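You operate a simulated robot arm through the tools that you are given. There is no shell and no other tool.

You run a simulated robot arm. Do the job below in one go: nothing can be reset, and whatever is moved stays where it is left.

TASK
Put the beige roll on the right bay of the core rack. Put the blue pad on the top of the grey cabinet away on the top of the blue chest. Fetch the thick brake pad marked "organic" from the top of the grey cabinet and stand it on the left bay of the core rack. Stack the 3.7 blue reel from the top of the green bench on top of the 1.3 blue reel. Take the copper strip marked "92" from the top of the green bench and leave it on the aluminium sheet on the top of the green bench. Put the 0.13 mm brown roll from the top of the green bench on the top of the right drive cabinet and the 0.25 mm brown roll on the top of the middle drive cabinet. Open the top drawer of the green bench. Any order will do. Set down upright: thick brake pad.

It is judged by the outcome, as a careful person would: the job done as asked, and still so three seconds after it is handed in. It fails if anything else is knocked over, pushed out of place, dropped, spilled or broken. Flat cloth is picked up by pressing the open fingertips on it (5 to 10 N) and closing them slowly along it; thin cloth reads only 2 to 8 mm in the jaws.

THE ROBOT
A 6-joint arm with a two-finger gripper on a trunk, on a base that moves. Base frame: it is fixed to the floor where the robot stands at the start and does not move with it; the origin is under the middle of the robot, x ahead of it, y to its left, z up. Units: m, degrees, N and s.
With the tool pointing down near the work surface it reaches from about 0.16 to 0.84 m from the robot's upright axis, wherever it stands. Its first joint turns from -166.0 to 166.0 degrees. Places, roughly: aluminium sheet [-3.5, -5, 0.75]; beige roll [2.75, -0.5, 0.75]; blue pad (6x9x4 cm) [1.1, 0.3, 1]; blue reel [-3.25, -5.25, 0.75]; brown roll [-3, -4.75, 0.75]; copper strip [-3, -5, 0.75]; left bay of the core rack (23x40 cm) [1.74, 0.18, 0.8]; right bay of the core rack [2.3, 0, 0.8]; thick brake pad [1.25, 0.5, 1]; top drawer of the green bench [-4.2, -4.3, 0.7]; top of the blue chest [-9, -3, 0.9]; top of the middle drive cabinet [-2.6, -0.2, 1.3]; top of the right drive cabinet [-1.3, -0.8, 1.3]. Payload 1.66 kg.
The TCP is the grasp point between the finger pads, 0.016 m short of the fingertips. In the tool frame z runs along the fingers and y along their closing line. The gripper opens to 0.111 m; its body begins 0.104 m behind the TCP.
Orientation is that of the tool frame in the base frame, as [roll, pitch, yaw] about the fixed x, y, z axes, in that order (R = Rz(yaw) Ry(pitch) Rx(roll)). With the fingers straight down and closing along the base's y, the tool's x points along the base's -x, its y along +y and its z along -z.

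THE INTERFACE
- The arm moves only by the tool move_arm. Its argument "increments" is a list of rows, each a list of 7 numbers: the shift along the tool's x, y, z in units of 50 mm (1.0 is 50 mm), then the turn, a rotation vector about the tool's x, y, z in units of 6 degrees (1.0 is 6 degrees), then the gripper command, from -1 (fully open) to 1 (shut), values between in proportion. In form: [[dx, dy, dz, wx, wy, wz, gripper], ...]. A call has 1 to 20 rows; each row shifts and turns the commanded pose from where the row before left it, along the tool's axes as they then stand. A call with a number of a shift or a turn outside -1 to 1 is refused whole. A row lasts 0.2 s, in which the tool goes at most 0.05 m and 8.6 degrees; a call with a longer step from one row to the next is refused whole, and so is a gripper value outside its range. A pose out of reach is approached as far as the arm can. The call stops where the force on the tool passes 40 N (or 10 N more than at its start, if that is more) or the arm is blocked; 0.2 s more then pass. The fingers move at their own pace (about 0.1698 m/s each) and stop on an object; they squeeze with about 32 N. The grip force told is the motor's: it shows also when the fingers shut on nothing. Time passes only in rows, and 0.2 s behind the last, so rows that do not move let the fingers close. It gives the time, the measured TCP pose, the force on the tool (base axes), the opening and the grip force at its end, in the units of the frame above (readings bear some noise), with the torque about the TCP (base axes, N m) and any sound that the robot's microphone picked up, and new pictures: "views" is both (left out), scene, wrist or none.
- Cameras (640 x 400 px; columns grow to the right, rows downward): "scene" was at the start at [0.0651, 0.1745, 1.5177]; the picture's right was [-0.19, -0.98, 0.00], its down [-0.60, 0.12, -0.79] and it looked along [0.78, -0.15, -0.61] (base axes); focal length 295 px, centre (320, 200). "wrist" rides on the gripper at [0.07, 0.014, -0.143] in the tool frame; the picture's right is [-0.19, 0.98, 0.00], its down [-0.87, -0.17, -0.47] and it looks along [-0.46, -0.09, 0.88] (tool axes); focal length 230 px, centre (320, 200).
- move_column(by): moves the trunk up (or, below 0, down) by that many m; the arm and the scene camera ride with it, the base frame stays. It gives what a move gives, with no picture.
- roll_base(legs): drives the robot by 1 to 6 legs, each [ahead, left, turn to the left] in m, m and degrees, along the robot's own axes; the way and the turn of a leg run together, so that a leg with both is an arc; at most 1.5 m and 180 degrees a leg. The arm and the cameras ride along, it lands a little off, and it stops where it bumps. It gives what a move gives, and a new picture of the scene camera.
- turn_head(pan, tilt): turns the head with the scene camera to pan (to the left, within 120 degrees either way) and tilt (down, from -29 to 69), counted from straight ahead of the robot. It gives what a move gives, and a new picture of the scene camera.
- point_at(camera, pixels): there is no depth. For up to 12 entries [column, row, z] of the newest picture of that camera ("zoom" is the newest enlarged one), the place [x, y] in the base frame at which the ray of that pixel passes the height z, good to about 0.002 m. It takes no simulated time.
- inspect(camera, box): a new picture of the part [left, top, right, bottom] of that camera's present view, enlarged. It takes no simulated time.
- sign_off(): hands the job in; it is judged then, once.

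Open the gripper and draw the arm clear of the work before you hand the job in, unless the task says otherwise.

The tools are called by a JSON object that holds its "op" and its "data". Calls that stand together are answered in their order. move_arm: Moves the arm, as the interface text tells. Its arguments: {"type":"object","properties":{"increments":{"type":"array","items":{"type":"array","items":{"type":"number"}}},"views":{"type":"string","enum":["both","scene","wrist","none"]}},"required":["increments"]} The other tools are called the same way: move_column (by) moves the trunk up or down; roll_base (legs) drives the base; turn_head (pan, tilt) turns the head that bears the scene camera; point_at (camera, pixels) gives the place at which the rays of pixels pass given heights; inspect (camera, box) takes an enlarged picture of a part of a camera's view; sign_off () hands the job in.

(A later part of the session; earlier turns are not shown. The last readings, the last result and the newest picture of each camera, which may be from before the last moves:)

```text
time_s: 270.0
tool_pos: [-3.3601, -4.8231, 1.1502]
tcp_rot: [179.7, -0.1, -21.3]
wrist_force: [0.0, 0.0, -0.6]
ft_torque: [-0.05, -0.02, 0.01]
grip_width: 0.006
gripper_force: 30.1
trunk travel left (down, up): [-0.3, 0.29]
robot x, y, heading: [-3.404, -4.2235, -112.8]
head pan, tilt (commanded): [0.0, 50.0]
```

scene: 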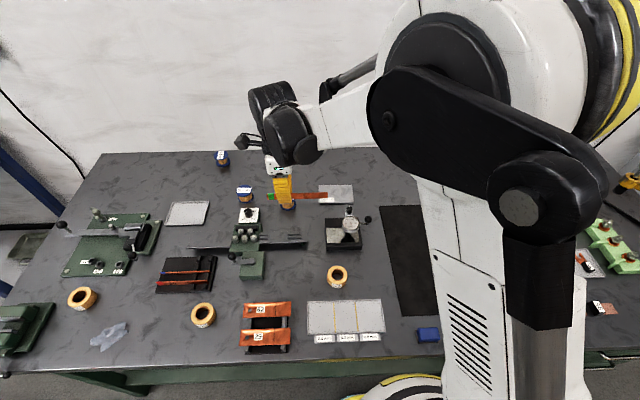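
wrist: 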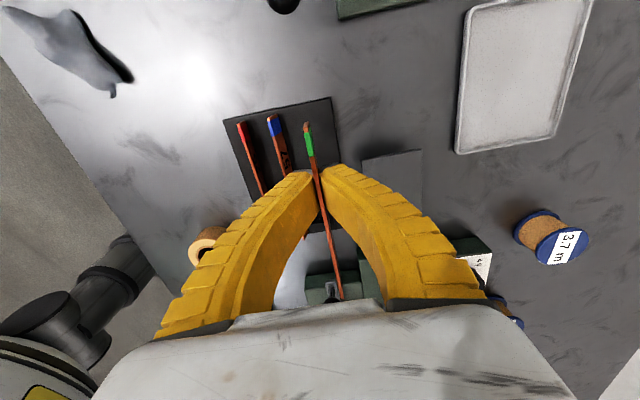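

I carry the strip over the sheet, to TCP about (-3.572,-5.029), still high.

{"op": "move_arm", "data": {"increments": [[-0.409, 0.896, 0, 0, 0, 0, 1], [-0.409, 0.896, 0, 0, 0, 0, 1], [-0.409, 0.896, 0, 0, 0, 0, 1], [-0.409, 0.896, 0, 0, 0, 0, 1], [-0.409, 0.896, 0, 0, 0, 0, 1], [-0.409, 0.896, 0, 0, 0, 0.2, 1], [0, 0, 0, 0, 0, 0, 1]]}}

{"op": "inspect", "data": {"camera": "wrist", "box": [200, 60, 440, 260]}}

```text
time_s: 271.6
tool_pos: [-3.5746, -5.0287, 1.1559]
tcp_rot: [179.6, 0.0, -22.3]
wrist_force: [0.1, -0.6, -0.4]
ft_torque: [0.01, -0.01, -0.01]
grip_width: 0.0059
gripper_force: 29.8
trunk travel left (down, up): [-0.3, 0.29]
robot x, y, heading: [-3.4007, -4.224, -113.0]
head pan, tilt (commanded): [0.0, 50.0]
```

scene: 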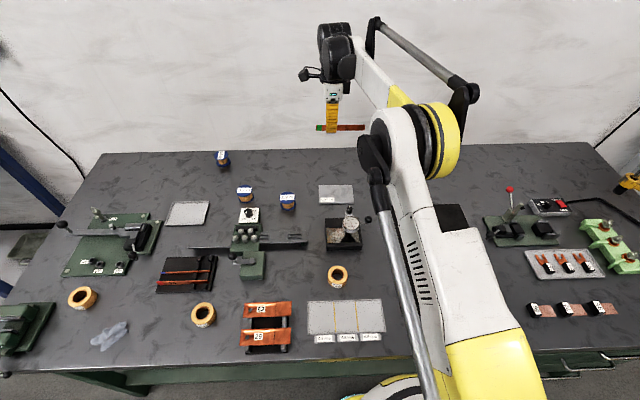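
wrist: 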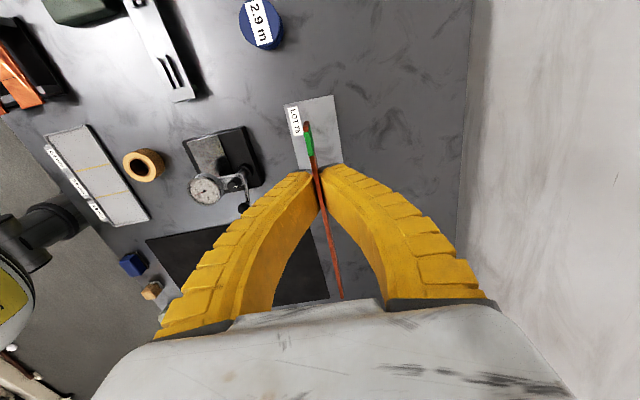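

```text
2.00 times, centred on (320, 160) of wrist
```

zoom: 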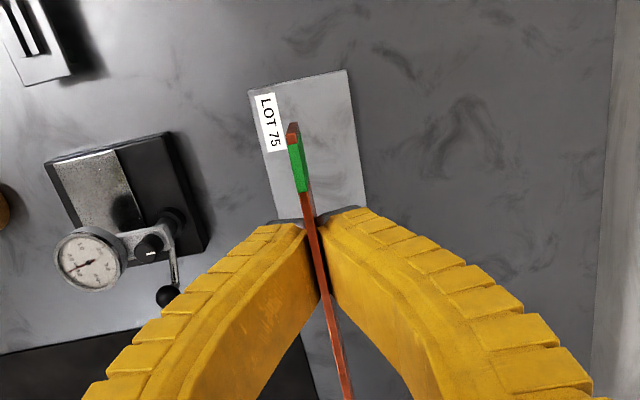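

Directly below lies the sheet; its middle is about 15 mm nearer me than the strip line. I correct that and descend to z≈0.90.

{"op": "move_arm", "data": {"increments": [[0, -0.28, 0, 0, 0, 0, 1], [0, 0, 0.9, 0, 0, 0, 1], [0, 0, 0.9, 0, 0, 0, 1], [0, 0, 0.9, 0, 0, 0, 1], [0, 0, 0.9, 0, 0, 0, 1], [0, 0, 0.9, 0, 0, 0, 1], [0, 0, 0.5, 0, 0, 0, 1], [0, 0, 0, 0, 0, 0, 1]]}}

{"op": "inspect", "data": {"camera": "wrist", "box": [200, 60, 440, 260]}}

{"op": "inspect", "data": {"camera": "scene", "box": [270, 140, 400, 250]}}

```text
time_s: 273.4
tool_pos: [-3.5666, -5.0034, 0.909]
tcp_rot: [179.5, -0.1, -22.4]
wrist_force: [-0.2, -0.9, -0.5]
ft_torque: [-0.03, 0.01, 0.0]
grip_width: 0.0058
gripper_force: 30.6
out of reach, approached as far as the arm can: row 7
trunk travel left (down, up): [-0.3, 0.29]
robot x, y, heading: [-3.4032, -4.2222, -112.8]
head pan, tilt (commanded): [0.0, 50.0]
```

scene: 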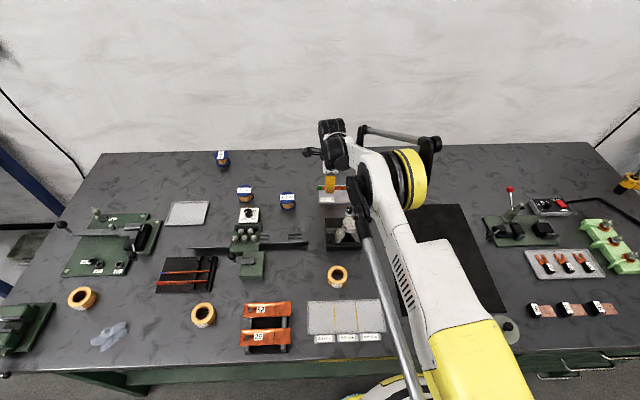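
wrist: 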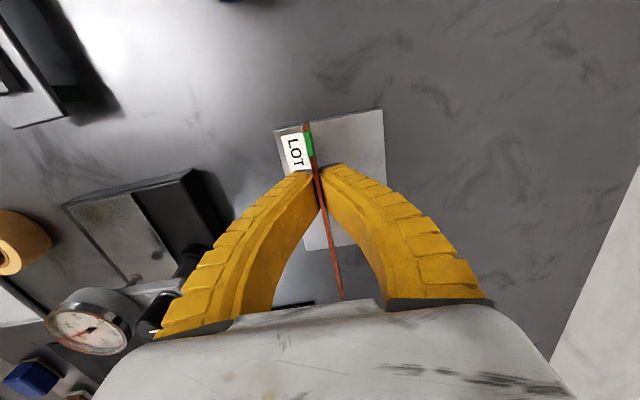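

```text
2.00 times, centred on (320, 160) of wrist
```

zoom: 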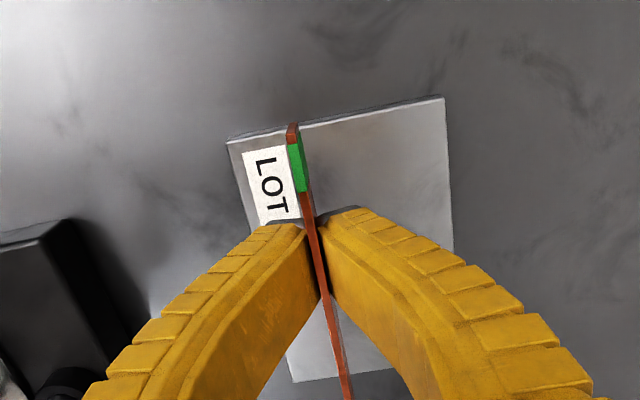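

```text
3.64 times, centred on (335, 195) of scene
```

zoom: 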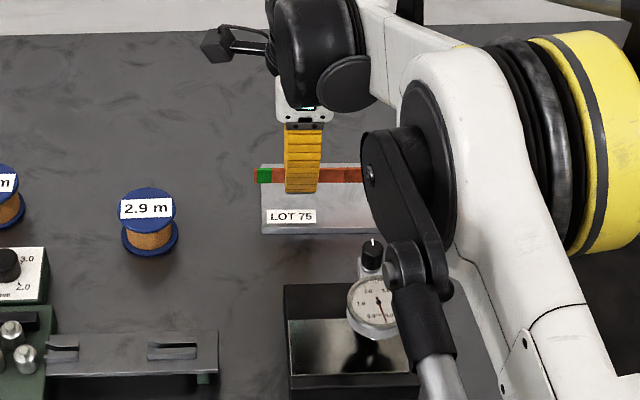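

The arm is at its reach limit at this height, but the strip is over the sheet lengthwise centred. I lower the trunk instead of the arm.

{"op": "move_column", "data": {"by": -0.035}}

{"op": "inspect", "data": {"camera": "wrist", "box": [200, 60, 440, 260]}}

```text
time_s: 274.2
tool_pos: [-3.566, -5.0038, 0.875]
tcp_rot: [179.5, 0.0, -22.4]
wrist_force: [0.6, 0.1, 1.8]
ft_torque: [0.04, 0.11, 0.03]
grip_width: 0.006
gripper_force: 30.1
trunk travel left (down, up): [-0.265, 0.325]
robot x, y, heading: [-3.4054, -4.2276, -112.9]
head pan, tilt (commanded): [0.0, 50.0]
```

```text
2.00 times, centred on (320, 160) of wrist
```

zoom: 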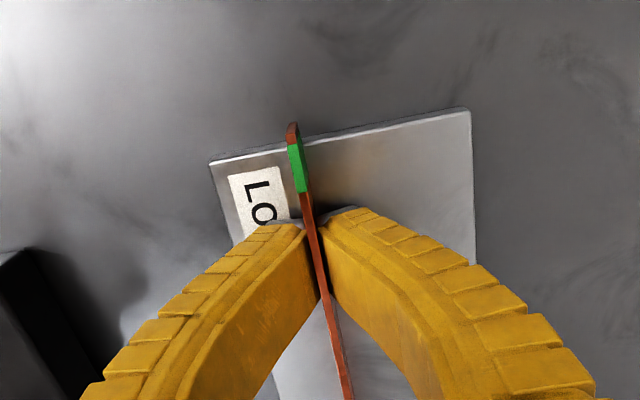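

{"op": "move_column", "data": {"by": -0.006}}

```text
time_s: 274.8
tool_pos: [-3.5665, -5.0042, 0.8702]
tcp_rot: [179.4, 0.0, -22.3]
wrist_force: [0.3, -3.7, 14.1]
ft_torque: [0.04, 0.12, 0.05]
grip_width: 0.0062
gripper_force: 30.8
trunk travel left (down, up): [-0.259, 0.331]
robot x, y, heading: [-3.4022, -4.2247, -113.2]
head pan, tilt (commanded): [0.0, 50.0]
```

Contact (14 N) at z 0.870: strip and tips rest on the sheet. I open the fingers slowly a little.

{"op": "move_arm", "data": {"increments": [[0, 0, 0, 0, 0, 0, 0.9], [0, 0, 0, 0, 0, 0, 0.8], [0, 0, 0, 0, 0, 0, 0.7], [0, 0, 0, 0, 0, 0, 0.6], [0, 0, 0, 0, 0, 0, 0.5], [0, 0, 0, 0, 0, 0, 0.5]], "views": "wrist"}}

{"op": "inspect", "data": {"camera": "wrist", "box": [200, 60, 440, 260]}}

```text
time_s: 276.1
tool_pos: [-3.5666, -5.0022, 0.8714]
tcp_rot: [179.4, 0.0, -22.5]
wrist_force: [-0.2, -2.0, 22.7]
ft_torque: [0.06, 0.01, -0.01]
grip_width: 0.0229
gripper_force: 0.0
trunk travel left (down, up): [-0.259, 0.331]
robot x, y, heading: [-3.4039, -4.2286, -113.1]
head pan, tilt (commanded): [0.0, 50.0]
```

wrist: 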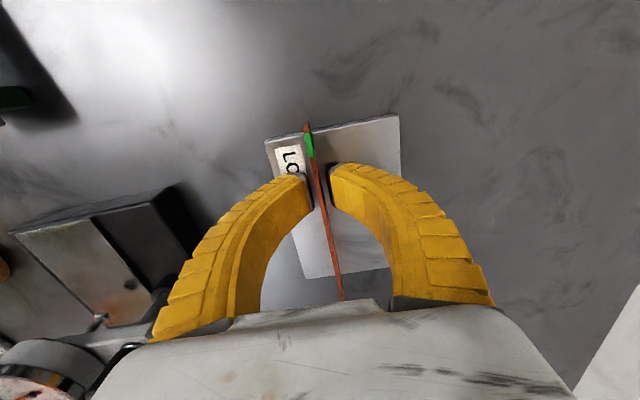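

```text
2.00 times, centred on (320, 160) of wrist
```

zoom: 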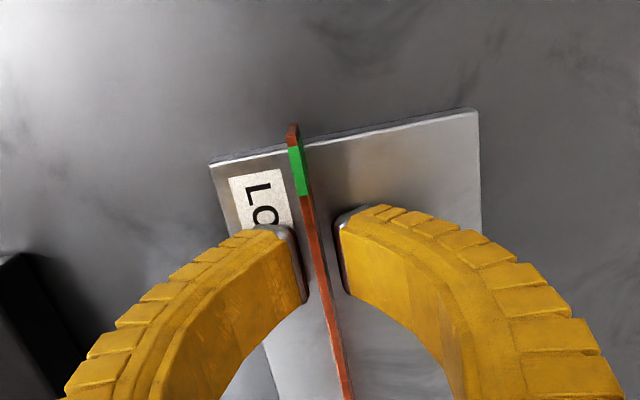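

The strip stands on edge on the sheet. To leave it lying flat, I raise 12 mm, open wide, and will then push its top gently over with one finger.

{"op": "move_column", "data": {"by": 0.012}}

{"op": "move_arm", "data": {"increments": [[0, 0, 0, 0, 0, 0, 0.2], [0, 0, 0, 0, 0, 0, -0.2], [0, 0, 0, 0, 0, 0, -0.6], [0, 0, 0, 0, 0, 0, -0.6]], "views": "wrist"}}

{"op": "inspect", "data": {"camera": "wrist", "box": [200, 60, 440, 260]}}

```text
time_s: 276.8
tool_pos: [-3.5673, -5.004, 0.8796]
tcp_rot: [179.5, 0.1, -22.4]
wrist_force: [-0.7, -0.5, -0.1]
ft_torque: [0.0, -0.03, 0.0]
grip_width: 0.0305
gripper_force: 1.5
trunk travel left (down, up): [-0.271, 0.319]
robot x, y, heading: [-3.4051, -4.2248, -113.0]
head pan, tilt (commanded): [0.0, 50.0]
```

```text
time_s: 277.8
tool_pos: [-3.5664, -5.0032, 0.8799]
tcp_rot: [179.6, 0.1, -22.4]
wrist_force: [-0.3, 0.1, 0.4]
ft_torque: [0.0, -0.03, 0.06]
grip_width: 0.0899
gripper_force: 1.1
trunk travel left (down, up): [-0.271, 0.319]
robot x, y, heading: [-3.4018, -4.2233, -112.8]
head pan, tilt (commanded): [0.0, 50.0]
```

wrist: 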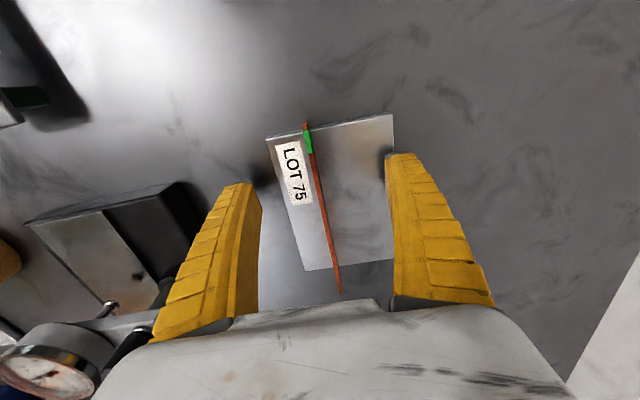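

```text
2.00 times, centred on (320, 160) of wrist
```

zoom: 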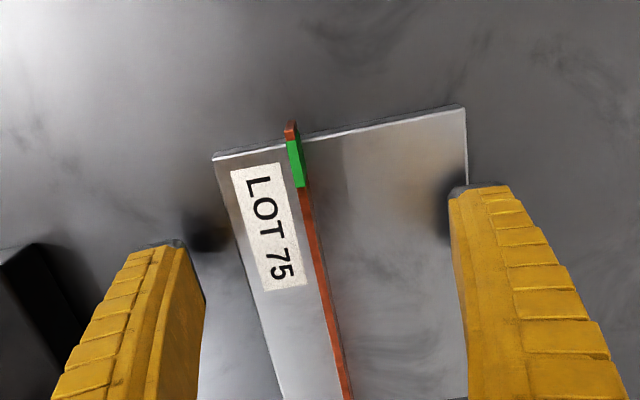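

I narrow to ~50 mm and sweep gently toward me, so the far finger tips the strip over onto the sheet, staying clear of the gauge.

{"op": "move_arm", "data": {"increments": [[0, 0, 0, 0, 0, 0, 0.1], [0, 0, 0, 0, 0, 0, 0.1], [0, -0.1, 0, 0, 0, 0, 0.1], [0, -0.1, 0, 0, 0, 0, 0.1], [0, -0.1, 0, 0, 0, 0, 0.1], [0, -0.1, 0, 0, 0, 0, 0.1], [0, 0, 0, 0, 0, 0, 0.1]], "views": "wrist"}}

{"op": "inspect", "data": {"camera": "wrist", "box": [200, 60, 440, 260]}}

```text
time_s: 279.4
tool_pos: [-3.5591, -4.9857, 0.8797]
tcp_rot: [179.4, 0.0, -22.4]
wrist_force: [0.2, 1.5, 0.1]
ft_torque: [-0.03, 0.03, -0.01]
grip_width: 0.0523
gripper_force: 1.9
trunk travel left (down, up): [-0.271, 0.319]
robot x, y, heading: [-3.4053, -4.2265, -112.9]
head pan, tilt (commanded): [0.0, 50.0]
```

wrist: 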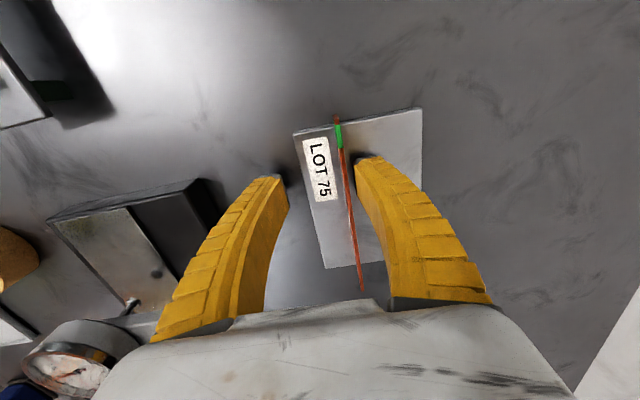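

```text
2.00 times, centred on (320, 160) of wrist
```

zoom: 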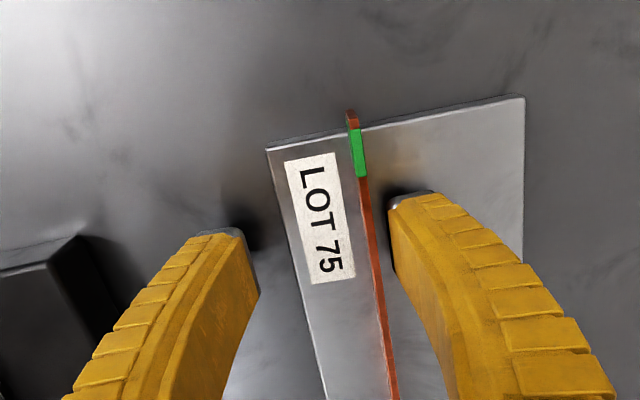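

The far finger is about to touch. I go on 15 mm more.

{"op": "move_arm", "data": {"increments": [[0, -0.1, 0, 0, 0, 0, 0.1], [0, -0.1, 0, 0, 0, 0, 0.1], [0, -0.1, 0, 0, 0, 0, 0.1], [0, 0, 0, 0, 0, 0, 0.1]], "views": "wrist"}}

{"op": "inspect", "data": {"camera": "wrist", "box": [200, 60, 440, 260]}}

```text
time_s: 280.4
tool_pos: [-3.5513, -4.9716, 0.8807]
tcp_rot: [179.5, 0.1, -22.4]
wrist_force: [0.3, 0.2, -0.5]
ft_torque: [-0.02, -0.01, 0.01]
grip_width: 0.0523
gripper_force: 1.0
trunk travel left (down, up): [-0.271, 0.319]
robot x, y, heading: [-3.4037, -4.2241, -113.0]
head pan, tilt (commanded): [0.0, 50.0]
```

wrist: 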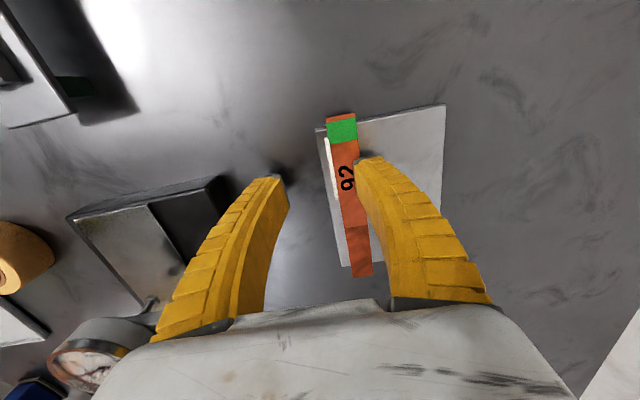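

```text
2.00 times, centred on (320, 160) of wrist
```

zoom: 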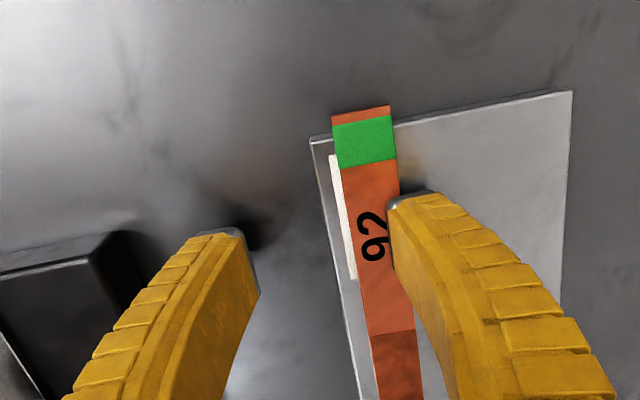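

Strip 92 now lies flat on the sheet. I rise straight up.

{"op": "move_arm", "data": {"increments": [[0, 0, -0.5, 0, 0, 0, 0.1], [0, 0, -0.9, 0, 0, 0, 0.1], [0, 0, -0.9, 0, 0, 0, 0.1], [0, 0, -0.9, 0, 0, 0, -0.3], [0, 0, -0.9, 0, 0, 0, -1], [0, 0, -0.9, 0, 0, 0, -1], [0, 0, -0.9, 0, 0, 0, -1], [0, 0, 0, 0, 0, 0, -1]]}}

{"op": "inspect", "data": {"camera": "wrist", "box": [200, 60, 440, 260]}}

```text
time_s: 282.1
tool_pos: [-3.5504, -4.9673, 1.1753]
tcp_rot: [179.5, 0.0, -22.4]
wrist_force: [-0.3, 0.4, -0.2]
ft_torque: [-0.03, 0.02, 0.0]
grip_width: 0.111
gripper_force: 0.1
trunk travel left (down, up): [-0.271, 0.319]
robot x, y, heading: [-3.4074, -4.226, -113.1]
head pan, tilt (commanded): [0.0, 50.0]
```

scene: 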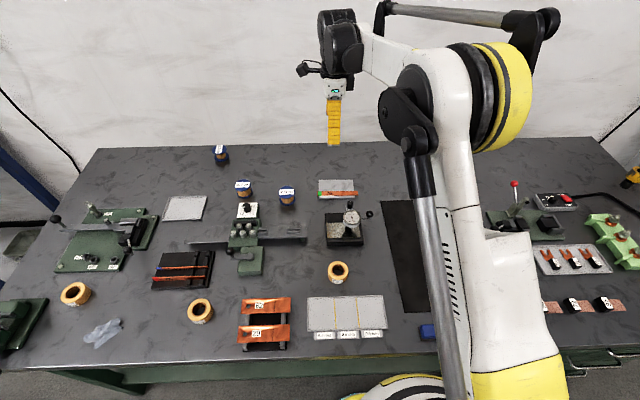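
wrist: 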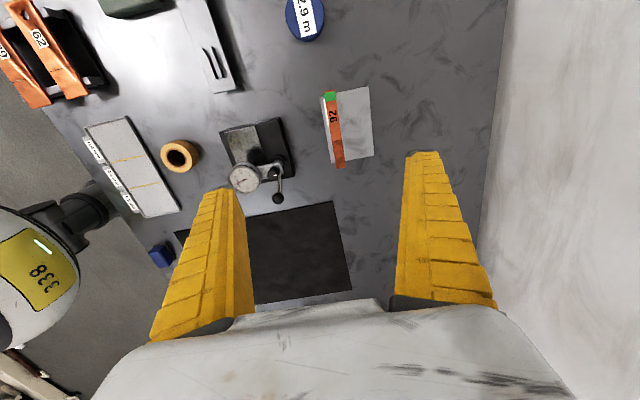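

```text
2.00 times, centred on (320, 160) of wrist
```

zoom: 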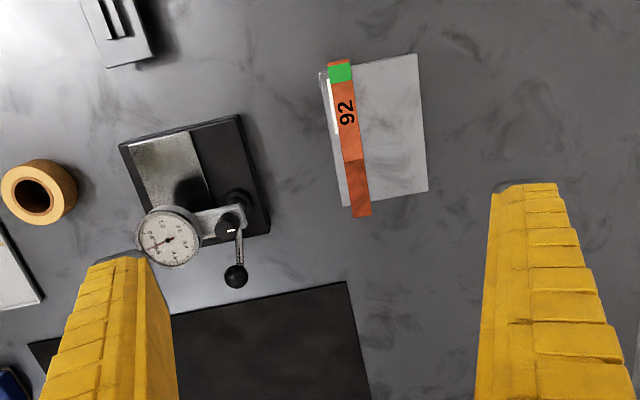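

Strip 92 rests on the sheet. For the far reels I shift the base left in front of them and square up to the bench.

{"op": "roll_base", "data": {"legs": [[-0.02, 0.5, 3]]}}

{"op": "move_arm", "data": {"increments": [[0.5, -0.5, 0, 0, 0, -0.9, -1], [0, 0, 0, 0, 0, -0.95, -1], [0, 0, 0, 0, 0, -0.95, -1], [0, 0, 0, 0, 0, -0.95, -1], [0, 0, 0, 0, 0, -0.95, -1], [0, 0, 0, 0, 0, -0.95, -1], [0, 0, 0, 0, 0, -0.95, -1], [0, 0, 0, 0, 0, -0.95, -1], [0, 0, 0, 0, 0, -0.95, -1], [0, 0, 0, 0, 0, -0.95, -1], [0, 0, 0, 0, 0, -0.95, -1], [0, 0, 0, 0, 0, -0.95, -1], [0, 0, 0, 0, 0, -0.95, -1], [0, 0, 0, 0, 0, -0.95, -1], [0, 0, 0, 0, 0, -0.95, -1], [0, 0, 0, 0, 0, -0.6, -1], [0, 0, 0, 0, 0, 0, -1]]}}

```text
time_s: 285.1
tool_pos: [-3.0373, -5.1381, 1.1732]
tcp_rot: [179.6, -0.1, -19.4]
wrist_force: [-1.3, 0.0, 0.0]
ft_torque: [0.03, 0.05, 0.01]
grip_width: 0.111
gripper_force: 0.0
trunk travel left (down, up): [-0.271, 0.319]
robot x, y, heading: [-2.9283, -4.391, -109.9]
head pan, tilt (commanded): [0.0, 50.0]
```

scene: 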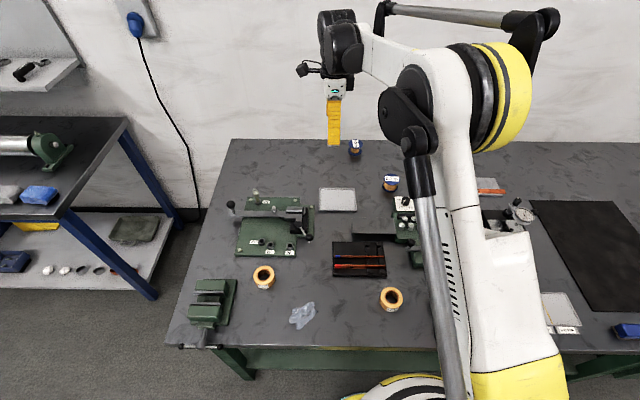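

```text
time_s: 288.7
tool_pos: [-3.0064, -5.1229, 1.1746]
tcp_rot: [-179.9, 0.5, 69.6]
wrist_force: [-0.5, -0.9, -0.9]
ft_torque: [0.02, 0.0, -0.03]
grip_width: 0.111
gripper_force: 0.0
trunk travel left (down, up): [-0.271, 0.319]
robot x, y, heading: [-2.9297, -4.3932, -110.0]
head pan, tilt (commanded): [0.0, 50.0]
```

scene: 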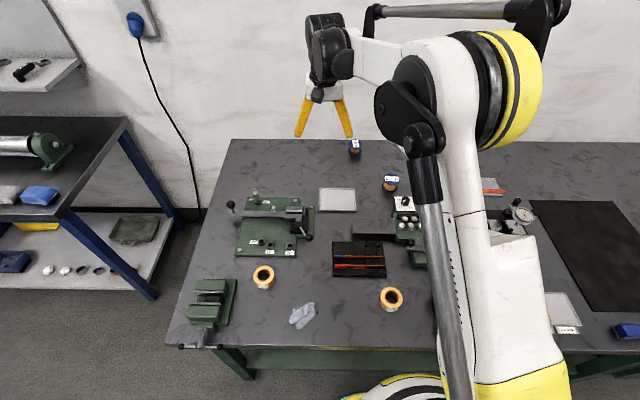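
wrist: 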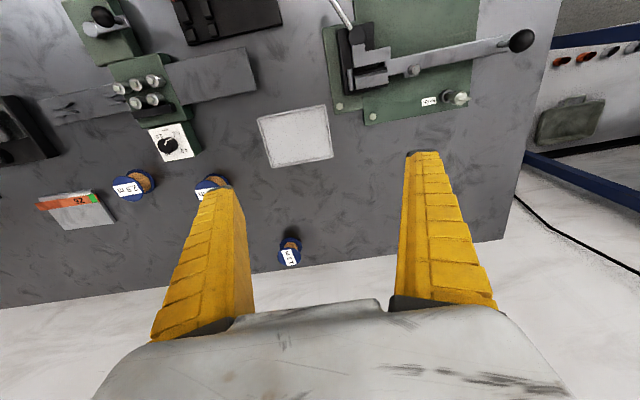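

{"op": "point_at", "data": {"camera": "wrist", "pixels": [[290, 254, 0.88], [290, 254, 0.9], [290, 254, 0.92], [288, 241, 0.84], [207, 188, 0.9]]}}

{"op": "point_at", "data": {"camera": "scene", "pixels": [[354, 143, 0.88], [354, 143, 0.9], [354, 143, 0.92], [391, 179, 0.88], [391, 179, 0.9], [391, 190, 0.84]]}}

{"op": "inspect", "data": {"camera": "wrist", "box": [180, 150, 340, 280]}}

{"op": "inspect", "data": {"camera": "scene", "box": [320, 125, 420, 205]}}

```text
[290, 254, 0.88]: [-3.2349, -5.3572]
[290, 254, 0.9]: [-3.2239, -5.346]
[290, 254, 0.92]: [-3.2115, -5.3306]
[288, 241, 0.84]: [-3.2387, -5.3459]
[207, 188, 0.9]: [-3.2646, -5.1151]
```

```text
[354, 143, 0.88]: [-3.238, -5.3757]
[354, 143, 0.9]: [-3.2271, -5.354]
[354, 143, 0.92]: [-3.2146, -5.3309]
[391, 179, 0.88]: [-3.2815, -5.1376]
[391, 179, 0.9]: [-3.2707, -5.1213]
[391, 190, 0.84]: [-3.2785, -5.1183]
```

```text
3.08 times, centred on (260, 215) of wrist
```

zoom: 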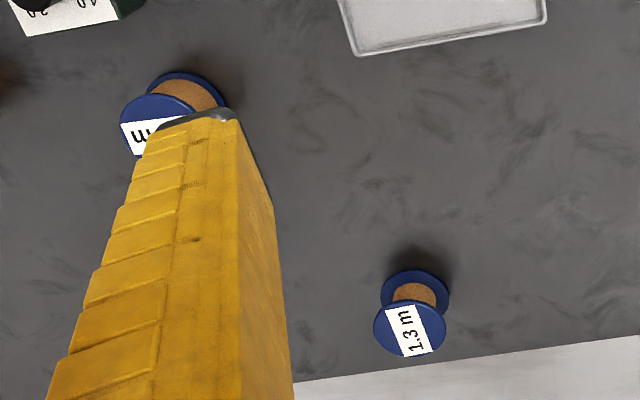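

```text
5.00 times, centred on (370, 165) of scene
```

zoom: 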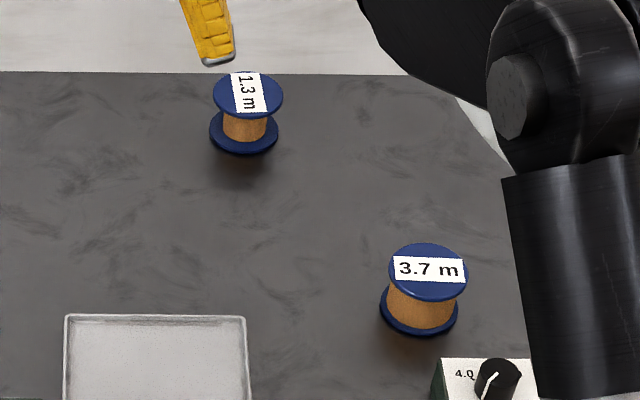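

{"op": "point_at", "data": {"camera": "wrist", "pixels": [[289.2, 255.9, 0.88], [289.2, 255.9, 0.89], [289.2, 255.9, 0.9], [289.2, 255.9, 0.91], [290.8, 246.8, 0.83], [290.8, 246.8, 0.845], [290.8, 246.8, 0.86]]}}

{"op": "point_at", "data": {"camera": "scene", "pixels": [[355.6, 143.8, 0.88], [355.6, 143.8, 0.89], [355.6, 143.8, 0.9], [355.6, 143.8, 0.91], [354.8, 151.6, 0.83], [354.8, 151.6, 0.845], [354.8, 151.6, 0.86], [391.8, 179.2, 0.89], [391.8, 179.2, 0.9], [390, 187.4, 0.845]]}}

```text
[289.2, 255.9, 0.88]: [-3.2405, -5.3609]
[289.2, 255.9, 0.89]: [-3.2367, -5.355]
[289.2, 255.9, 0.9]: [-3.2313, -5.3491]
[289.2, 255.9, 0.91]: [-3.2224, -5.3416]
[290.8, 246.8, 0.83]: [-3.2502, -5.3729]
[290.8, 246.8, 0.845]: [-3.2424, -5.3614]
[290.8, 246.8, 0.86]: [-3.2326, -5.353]
```

```text
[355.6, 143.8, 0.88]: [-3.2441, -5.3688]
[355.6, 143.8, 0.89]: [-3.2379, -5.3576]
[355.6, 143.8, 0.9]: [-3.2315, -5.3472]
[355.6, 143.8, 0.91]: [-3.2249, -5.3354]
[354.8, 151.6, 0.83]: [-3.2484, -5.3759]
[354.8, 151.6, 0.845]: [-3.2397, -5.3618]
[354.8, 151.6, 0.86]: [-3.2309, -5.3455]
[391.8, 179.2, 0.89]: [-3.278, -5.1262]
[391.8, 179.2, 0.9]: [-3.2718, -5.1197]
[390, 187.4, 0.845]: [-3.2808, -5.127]
```

Both reels are about 50 mm tall (top z≈0.89): 1.3 m at (-3.239,-5.360), 3.7 m at (-3.280,-5.127). I check the height of the green device in front of the 3.7 m reel, since I must reach far here.

{"op": "point_at", "data": {"camera": "wrist", "pixels": [[195, 153, 0.88], [195, 153, 0.9], [195, 153, 0.92], [195, 153, 0.94], [168, 146, 0.94], [168, 146, 0.96], [152, 80, 0.92], [152, 80, 0.94]]}}

{"op": "point_at", "data": {"camera": "scene", "pixels": [[393.4, 197, 0.88], [393.4, 197, 0.9], [393.4, 197, 0.92], [393.4, 197, 0.94]]}}

{"op": "inspect", "data": {"camera": "scene", "box": [340, 165, 440, 275]}}

{"op": "inspect", "data": {"camera": "wrist", "box": [80, 0, 260, 200]}}

```text
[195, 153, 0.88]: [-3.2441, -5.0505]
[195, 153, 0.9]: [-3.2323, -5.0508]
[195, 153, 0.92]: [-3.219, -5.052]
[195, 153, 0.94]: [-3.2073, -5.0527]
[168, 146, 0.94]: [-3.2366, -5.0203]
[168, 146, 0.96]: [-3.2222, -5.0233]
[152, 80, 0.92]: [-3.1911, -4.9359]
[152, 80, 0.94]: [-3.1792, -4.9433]
```

```text
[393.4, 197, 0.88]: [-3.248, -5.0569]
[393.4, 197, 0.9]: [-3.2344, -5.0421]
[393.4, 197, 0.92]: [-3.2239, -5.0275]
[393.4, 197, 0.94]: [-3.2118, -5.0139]
```

```text
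3.64 times, centred on (390, 220) of scene
```

zoom: 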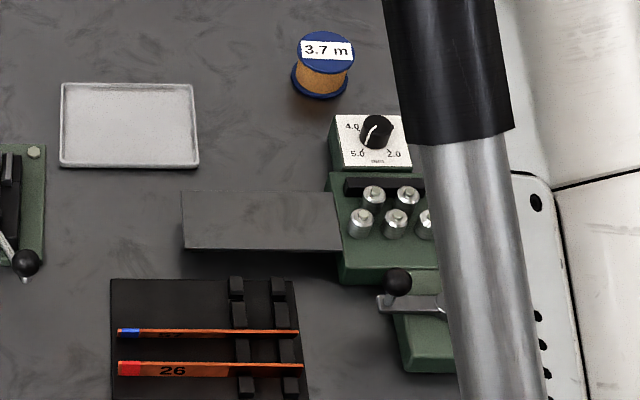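

```text
2.00 times, centred on (170, 100) of wrist
```

zoom: 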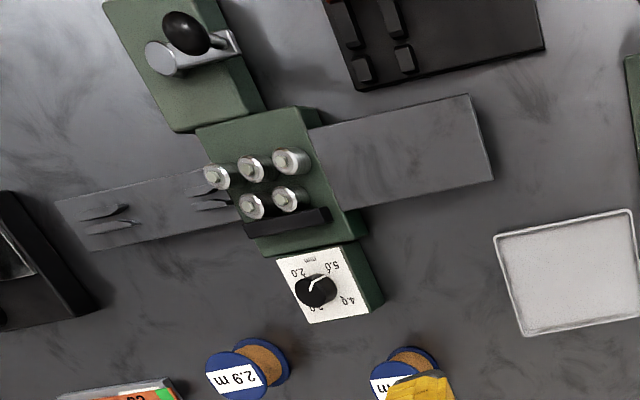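

The device panel top is only z≈0.89–0.91, so a 30° tilted grasp clears it if the camera side is up. I turn the tool half round (camera outward) in place at height.

{"op": "move_arm", "data": {"increments": [[0, 0, 0, 0, 0, 0.94, -1], [0, 0, 0, 0, 0, 0.94, -1], [0, 0, 0, 0, 0, 0.94, -1], [0, 0, 0, 0, 0, 0.94, -1], [0, 0, 0, 0, 0, 0.94, -1], [0, 0, 0, 0, 0, 0.94, -1], [0, 0, 0, 0, 0, 0.94, -1], [0, 0, 0, 0, 0, 0.94, -1], [0, 0, 0, 0, 0, 0.94, -1], [0, 0, 0, 0, 0, 0.94, -1], [0, 0, 0, 0, 0, 0.94, -1], [0, 0, 0, 0, 0, 0.94, -1], [0, 0, 0, 0, 0, 0.94, -1], [0, 0, 0, 0, 0, 0.94, -1], [0, 0, 0, 0, 0, 0.94, -1], [0, 0, 0, 0, 0, 0.94, -1]], "views": "none"}}

{"op": "move_arm", "data": {"increments": [[0, 0, 0, 0, 0, 0.94, -1], [0, 0, 0, 0, 0, 0.94, -1], [0, 0, 0, 0, 0, 0.94, -1], [0, 0, 0, 0, 0, 0.94, -1], [0, 0, 0, 0, 0, 0.94, -1], [0, 0, 0, 0, 0, 0.94, -1], [0, 0, 0, 0, 0, 0.94, -1], [0, 0, 0, 0, 0, 0.94, -1], [0, 0, 0, 0, 0, 0.94, -1], [0, 0, 0, 0, 0, 0.94, -1], [0, 0, 0, 0, 0, 0.94, -1], [0, 0, 0, 0, 0, 0.94, -1], [0, 0, 0, 0, 0, 0.94, -1], [0, 0, 0, 0, 0, 0.94, -1], [0, 0, 0, 0, 0, 0.94, -1], [0, 0, 0, 0, 0, 0.94, -1], [0, 0, 0, 0, 0, 0, -1]]}}

```text
time_s: 292.1
tool_pos: [-3.006, -5.1219, 1.1741]
tcp_rot: [179.5, 0.1, -20.9]
wrist_force: [0.3, 0.6, -0.3]
ft_torque: [0.01, -0.03, -0.06]
grip_width: 0.1108
gripper_force: 0.0
trunk travel left (down, up): [-0.271, 0.319]
robot x, y, heading: [-2.9283, -4.3888, -110.1]
head pan, tilt (commanded): [0.0, 50.0]
```

```text
time_s: 295.7
tool_pos: [-3.0071, -5.1239, 1.1738]
tcp_rot: [-179.8, -0.5, -88.0]
wrist_force: [-0.5, -0.8, -0.1]
ft_torque: [0.01, 0.01, 0.0]
grip_width: 0.1109
gripper_force: 0.1
out of reach, approached as far as the arm can: row 13, 14, 15, 16
trunk travel left (down, up): [-0.271, 0.319]
robot x, y, heading: [-2.9315, -4.3905, -110.2]
head pan, tilt (commanded): [0.0, 50.0]
```

scene: 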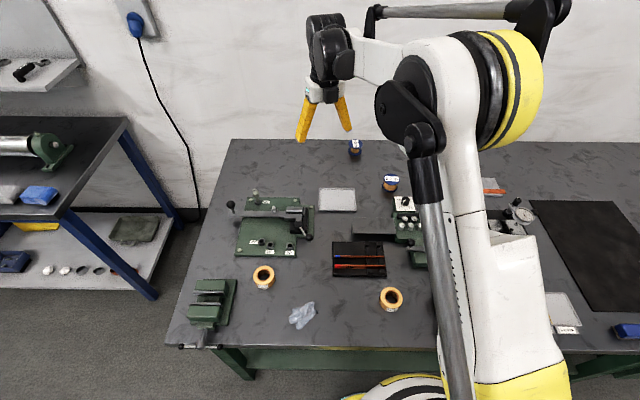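
wrist: 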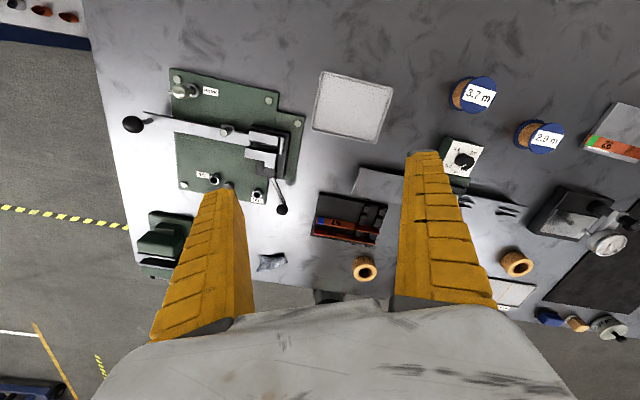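

The wrist's last joint stops at yaw -88 (8° off fully outward along the arm), which is good enough. I roll 3 cm closer, then tilt the fingers 30° outward and test the reach high above the reels.

{"op": "roll_base", "data": {"legs": [[0.03, 0, 0]]}}

{"op": "move_arm", "data": {"increments": [[0, 0, 0, 0, 0, 0, -1], [0, 0, 0, 0, 0.8, 0, -1], [0, 0, 0, 0, 0.8, 0, -1], [0, 0, 0, 0, 0.8, 0, -1], [0, 0, 0, 0, 0.8, 0, -1], [0, 0, 0, 0, 0.9, 0, -1], [0, 0, 0, 0, 0.9, 0, -1], [0, 0, 0, 0, 0, 0, -1]]}}

```text
time_s: 296.5
tool_pos: [-3.0191, -5.1544, 1.173]
tcp_rot: [-179.9, -0.4, -88.0]
wrist_force: [-0.6, -0.5, 1.2]
ft_torque: [0.05, -0.03, 0.0]
grip_width: 0.1109
gripper_force: 0.1
trunk travel left (down, up): [-0.271, 0.319]
robot x, y, heading: [-2.9402, -4.4216, -110.1]
head pan, tilt (commanded): [0.0, 50.0]
```

scene: 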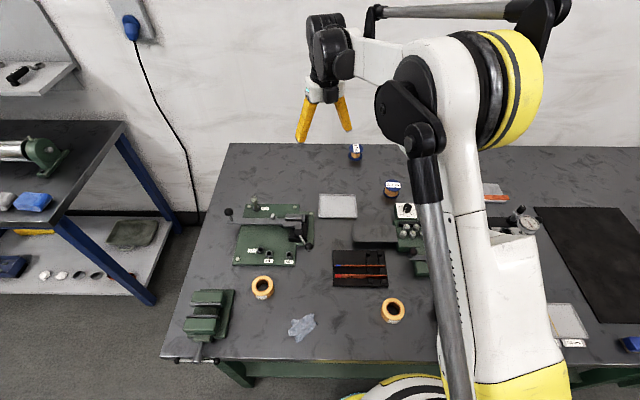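

```text
time_s: 298.3
tool_pos: [-3.0169, -5.1523, 1.1749]
tcp_rot: [-179.9, -30.6, -87.9]
wrist_force: [1.1, 0.5, -0.3]
ft_torque: [-0.01, 0.0, -0.01]
grip_width: 0.1111
gripper_force: 0.1
trunk travel left (down, up): [-0.271, 0.319]
robot x, y, heading: [-2.9398, -4.42, -110.0]
head pan, tilt (commanded): [0.0, 50.0]
```

scene: 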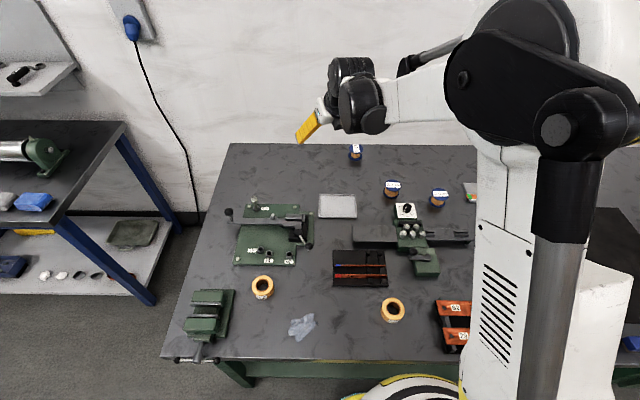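
wrist: 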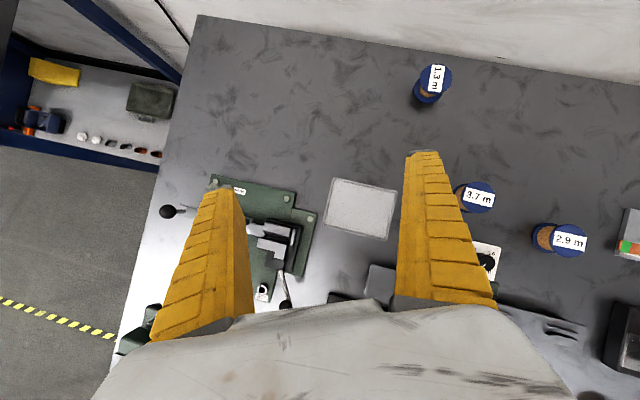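

The tilt works. I test the reach by moving to above the 1.3 m reel at z≈1.05.

{"op": "move_arm", "data": {"increments": [[0.309, 0.656, 0.598, 0, 0, 0, -1], [0.309, 0.656, 0.598, 0, 0, 0, -1], [0.309, 0.656, 0.598, 0, 0, 0, -1], [0.309, 0.656, 0.598, 0, 0, 0, -1], [0.309, 0.656, 0.598, 0, 0, 0, -1], [0.309, 0.656, 0.598, 0, 0, 0, -1], [0.309, 0.656, 0.598, 0, 0, 0, -1], [0, 0, 0, 0, 0, 0, -1]]}}

```text
time_s: 300.1
tool_pos: [-3.2322, -5.3378, 1.0512]
tcp_rot: [-179.9, -30.5, -87.9]
wrist_force: [-0.3, -0.3, 0.0]
ft_torque: [0.0, 0.0, 0.03]
grip_width: 0.1108
gripper_force: 0.0
out of reach, approached as far as the arm can: row 7
trunk travel left (down, up): [-0.271, 0.319]
robot x, y, heading: [-2.9414, -4.4162, -110.0]
head pan, tilt (commanded): [0.0, 50.0]
```

scene: 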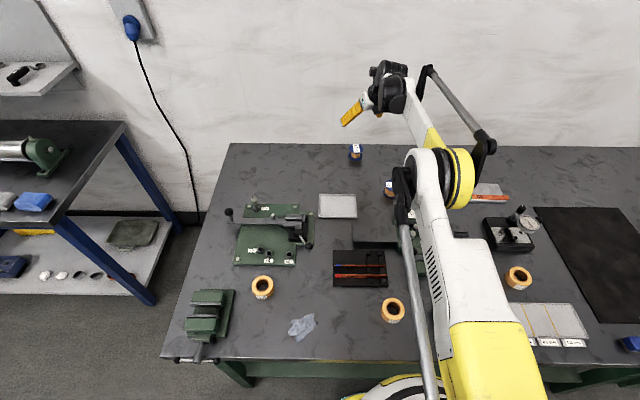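
wrist: 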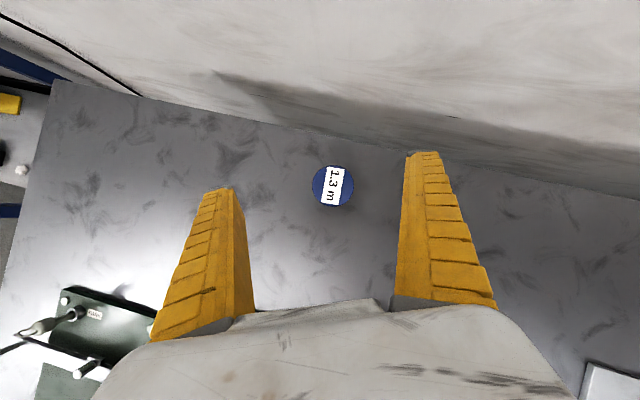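

I can reach 0.966 m here; lowering the trunk raises the reach further. I first measure the 1.3 m reel from this close view.

{"op": "inspect", "data": {"camera": "wrist", "box": [270, 140, 400, 230]}}

{"op": "point_at", "data": {"camera": "wrist", "pixels": [[332, 186, 0.88], [332, 186, 0.89], [332, 186, 0.9]]}}

```text
4.44 times, centred on (335, 185) of wrist
```

zoom: 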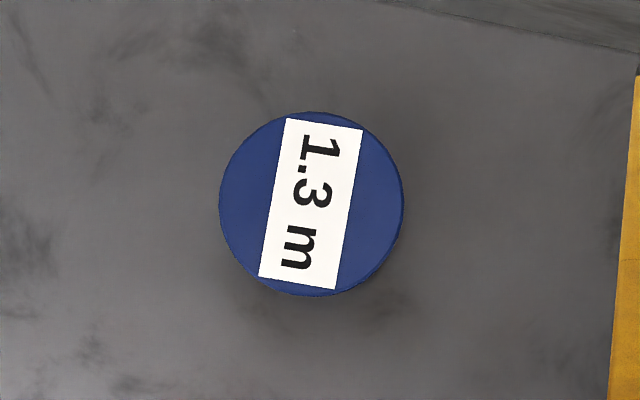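

```text
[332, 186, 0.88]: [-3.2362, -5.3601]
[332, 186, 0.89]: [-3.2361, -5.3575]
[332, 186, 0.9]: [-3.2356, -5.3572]
```

The 1.3 m reel is centred at (-3.236,-5.358), flange 58 mm. Now the same look at the 3.7 m reel.

{"op": "move_arm", "data": {"increments": [[-0.732, 0.161, -0.433, 0, 0, 0, -1], [-0.732, 0.161, -0.433, 0, 0, 0, -1], [-0.732, 0.161, -0.433, 0, 0, 0, -1], [-0.732, 0.161, -0.433, 0, 0, 0, -1], [-0.732, 0.161, -0.433, 0, 0, 0, -1], [0, 0, 0, 0, 0, 0, -1]], "views": "wrist"}}

{"op": "inspect", "data": {"camera": "wrist", "box": [240, 120, 420, 260]}}

```text
time_s: 301.5
tool_pos: [-3.2815, -5.1274, 1.0524]
tcp_rot: [-179.9, -30.4, -88.0]
wrist_force: [0.1, 0.3, 0.4]
ft_torque: [0.03, -0.02, -0.02]
grip_width: 0.1113
gripper_force: 0.1
trunk travel left (down, up): [-0.271, 0.319]
robot x, y, heading: [-2.9403, -4.4183, -110.1]
head pan, tilt (commanded): [0.0, 50.0]
```

wrist: 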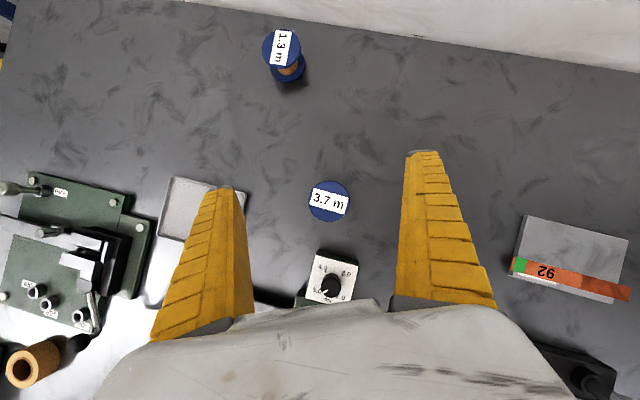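

```text
2.86 times, centred on (330, 190) of wrist
```

zoom: 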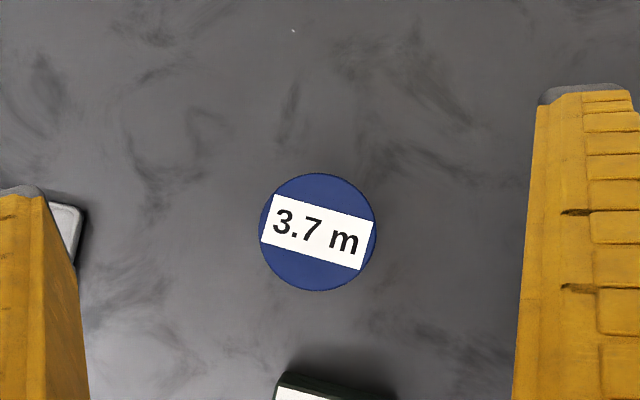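

{"op": "point_at", "data": {"camera": "wrist", "pixels": [[329.3, 201.2, 0.88], [329.3, 201.2, 0.89], [329.3, 201.2, 0.9], [283, 48, 0.89], [310, 300, 0.89], [355, 256, 0.89], [318, 252, 0.89]]}}

```text
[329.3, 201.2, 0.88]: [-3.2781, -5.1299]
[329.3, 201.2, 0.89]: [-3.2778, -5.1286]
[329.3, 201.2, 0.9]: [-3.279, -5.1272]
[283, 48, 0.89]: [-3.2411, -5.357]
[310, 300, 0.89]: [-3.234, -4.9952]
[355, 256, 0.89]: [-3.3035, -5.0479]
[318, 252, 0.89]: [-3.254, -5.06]
```

3.7 m reel centre is (-3.278,-5.1285). I raise the arm, tilt to 38° and lower the trunk 0.25 m to gain reach, then test over the 1.3 m reel.

{"op": "move_arm", "data": {"increments": [[0.5, 0, -0.85, 0, 0, 0, -1], [0.5, 0, -0.85, 0, 0, 0, -1], [0.5, 0, -0.85, 0, 0, 0, -1], [0, 0, 0, 0, 0.65, 0, -1], [0, 0, 0, 0, 0.6, 0, -1], [0, 0, 0, 0, 0, 0, -1]], "views": "none"}}

{"op": "move_column", "data": {"by": -0.25}}

```text
time_s: 302.9
tool_pos: [-3.2801, -5.1266, 1.1982]
tcp_rot: [-179.8, -38.0, -88.0]
wrist_force: [0.0, -0.3, -0.2]
ft_torque: [0.03, 0.0, -0.04]
grip_width: 0.1108
gripper_force: 0.1
trunk travel left (down, up): [-0.271, 0.319]
robot x, y, heading: [-2.9395, -4.4195, -110.2]
head pan, tilt (commanded): [0.0, 50.0]
```

```text
time_s: 305.5
tool_pos: [-3.2803, -5.1262, 0.9484]
tcp_rot: [-179.9, -38.1, -87.8]
wrist_force: [-0.3, 0.0, 0.5]
ft_torque: [-0.01, 0.02, -0.04]
grip_width: 0.111
gripper_force: 0.1
trunk travel left (down, up): [-0.021, 0.569]
robot x, y, heading: [-2.9406, -4.4197, -109.7]
head pan, tilt (commanded): [0.0, 50.0]
```

{"op": "move_arm", "data": {"increments": [[0.759, -0.142, 0.544, 0, 0, 0, -1], [0.759, -0.142, 0.544, 0, 0, 0, -1], [0.759, -0.142, 0.544, 0, 0, 0, -1], [0.759, -0.142, 0.544, 0, 0, 0, -1], [0.759, -0.142, 0.544, 0, 0, 0, -1], [0, 0, 0, 0, 0, 0, -1]]}}

```text
time_s: 306.9
tool_pos: [-3.2341, -5.3555, 0.9553]
tcp_rot: [-179.9, -38.0, -88.1]
wrist_force: [0.8, 0.0, 0.7]
ft_torque: [0.01, -0.01, 0.01]
grip_width: 0.1112
gripper_force: 0.1
out of reach, approached as far as the arm can: row 5
trunk travel left (down, up): [-0.021, 0.569]
robot x, y, heading: [-2.9467, -4.4196, -109.7]
head pan, tilt (commanded): [0.0, 50.0]
```

scene: 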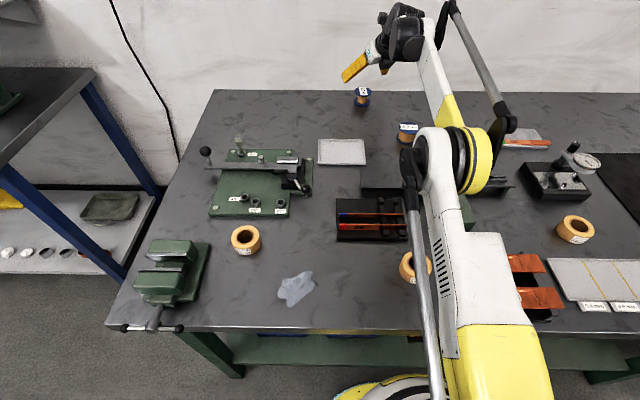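
wrist: 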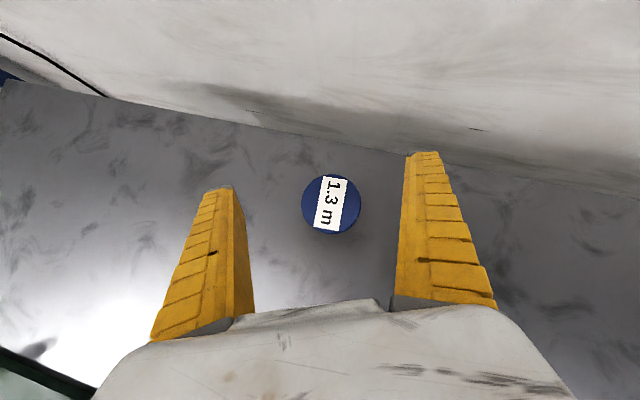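

The 1.3 m reel is just at the reach limit. I tilt a further 7° (to 45°) and test again a bit lower.

{"op": "move_arm", "data": {"increments": [[0, 0, 0, 0, 0.6, 0, -1], [0, 0, 0, 0, 0.57, 0, -1], [0, 0, 0, 0, 0, 0, -1]], "views": "none"}}

{"op": "move_arm", "data": {"increments": [[-0.25, 0, 0.25, 0, 0, 0, -1], [0, 0, 0, 0, 0, 0, -1]], "views": "wrist"}}

```text
time_s: 307.7
tool_pos: [-3.2356, -5.3558, 0.9572]
tcp_rot: [-180.0, -45.0, -88.1]
wrist_force: [-0.2, -0.3, -0.8]
ft_torque: [0.0, -0.02, 0.02]
grip_width: 0.111
gripper_force: 0.0
trunk travel left (down, up): [-0.021, 0.569]
robot x, y, heading: [-2.943, -4.4197, -109.8]
head pan, tilt (commanded): [0.0, 50.0]
```

```text
time_s: 308.3
tool_pos: [-3.2351, -5.3547, 0.9407]
tcp_rot: [-180.0, -45.0, -87.9]
wrist_force: [-0.7, -0.7, -0.1]
ft_torque: [0.02, 0.02, -0.03]
grip_width: 0.1108
gripper_force: 0.0
trunk travel left (down, up): [-0.021, 0.569]
robot x, y, heading: [-2.9382, -4.4222, -110.2]
head pan, tilt (commanded): [0.0, 50.0]
```

wrist: 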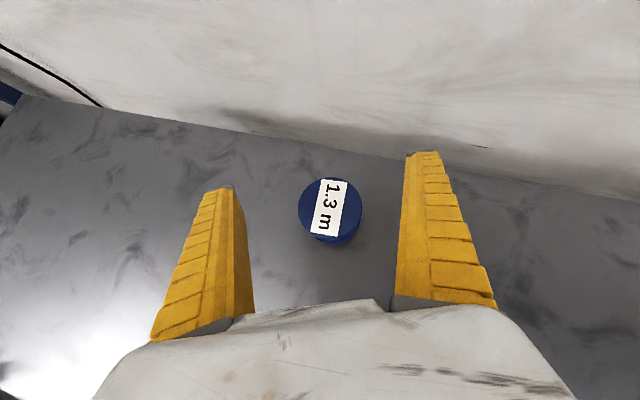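

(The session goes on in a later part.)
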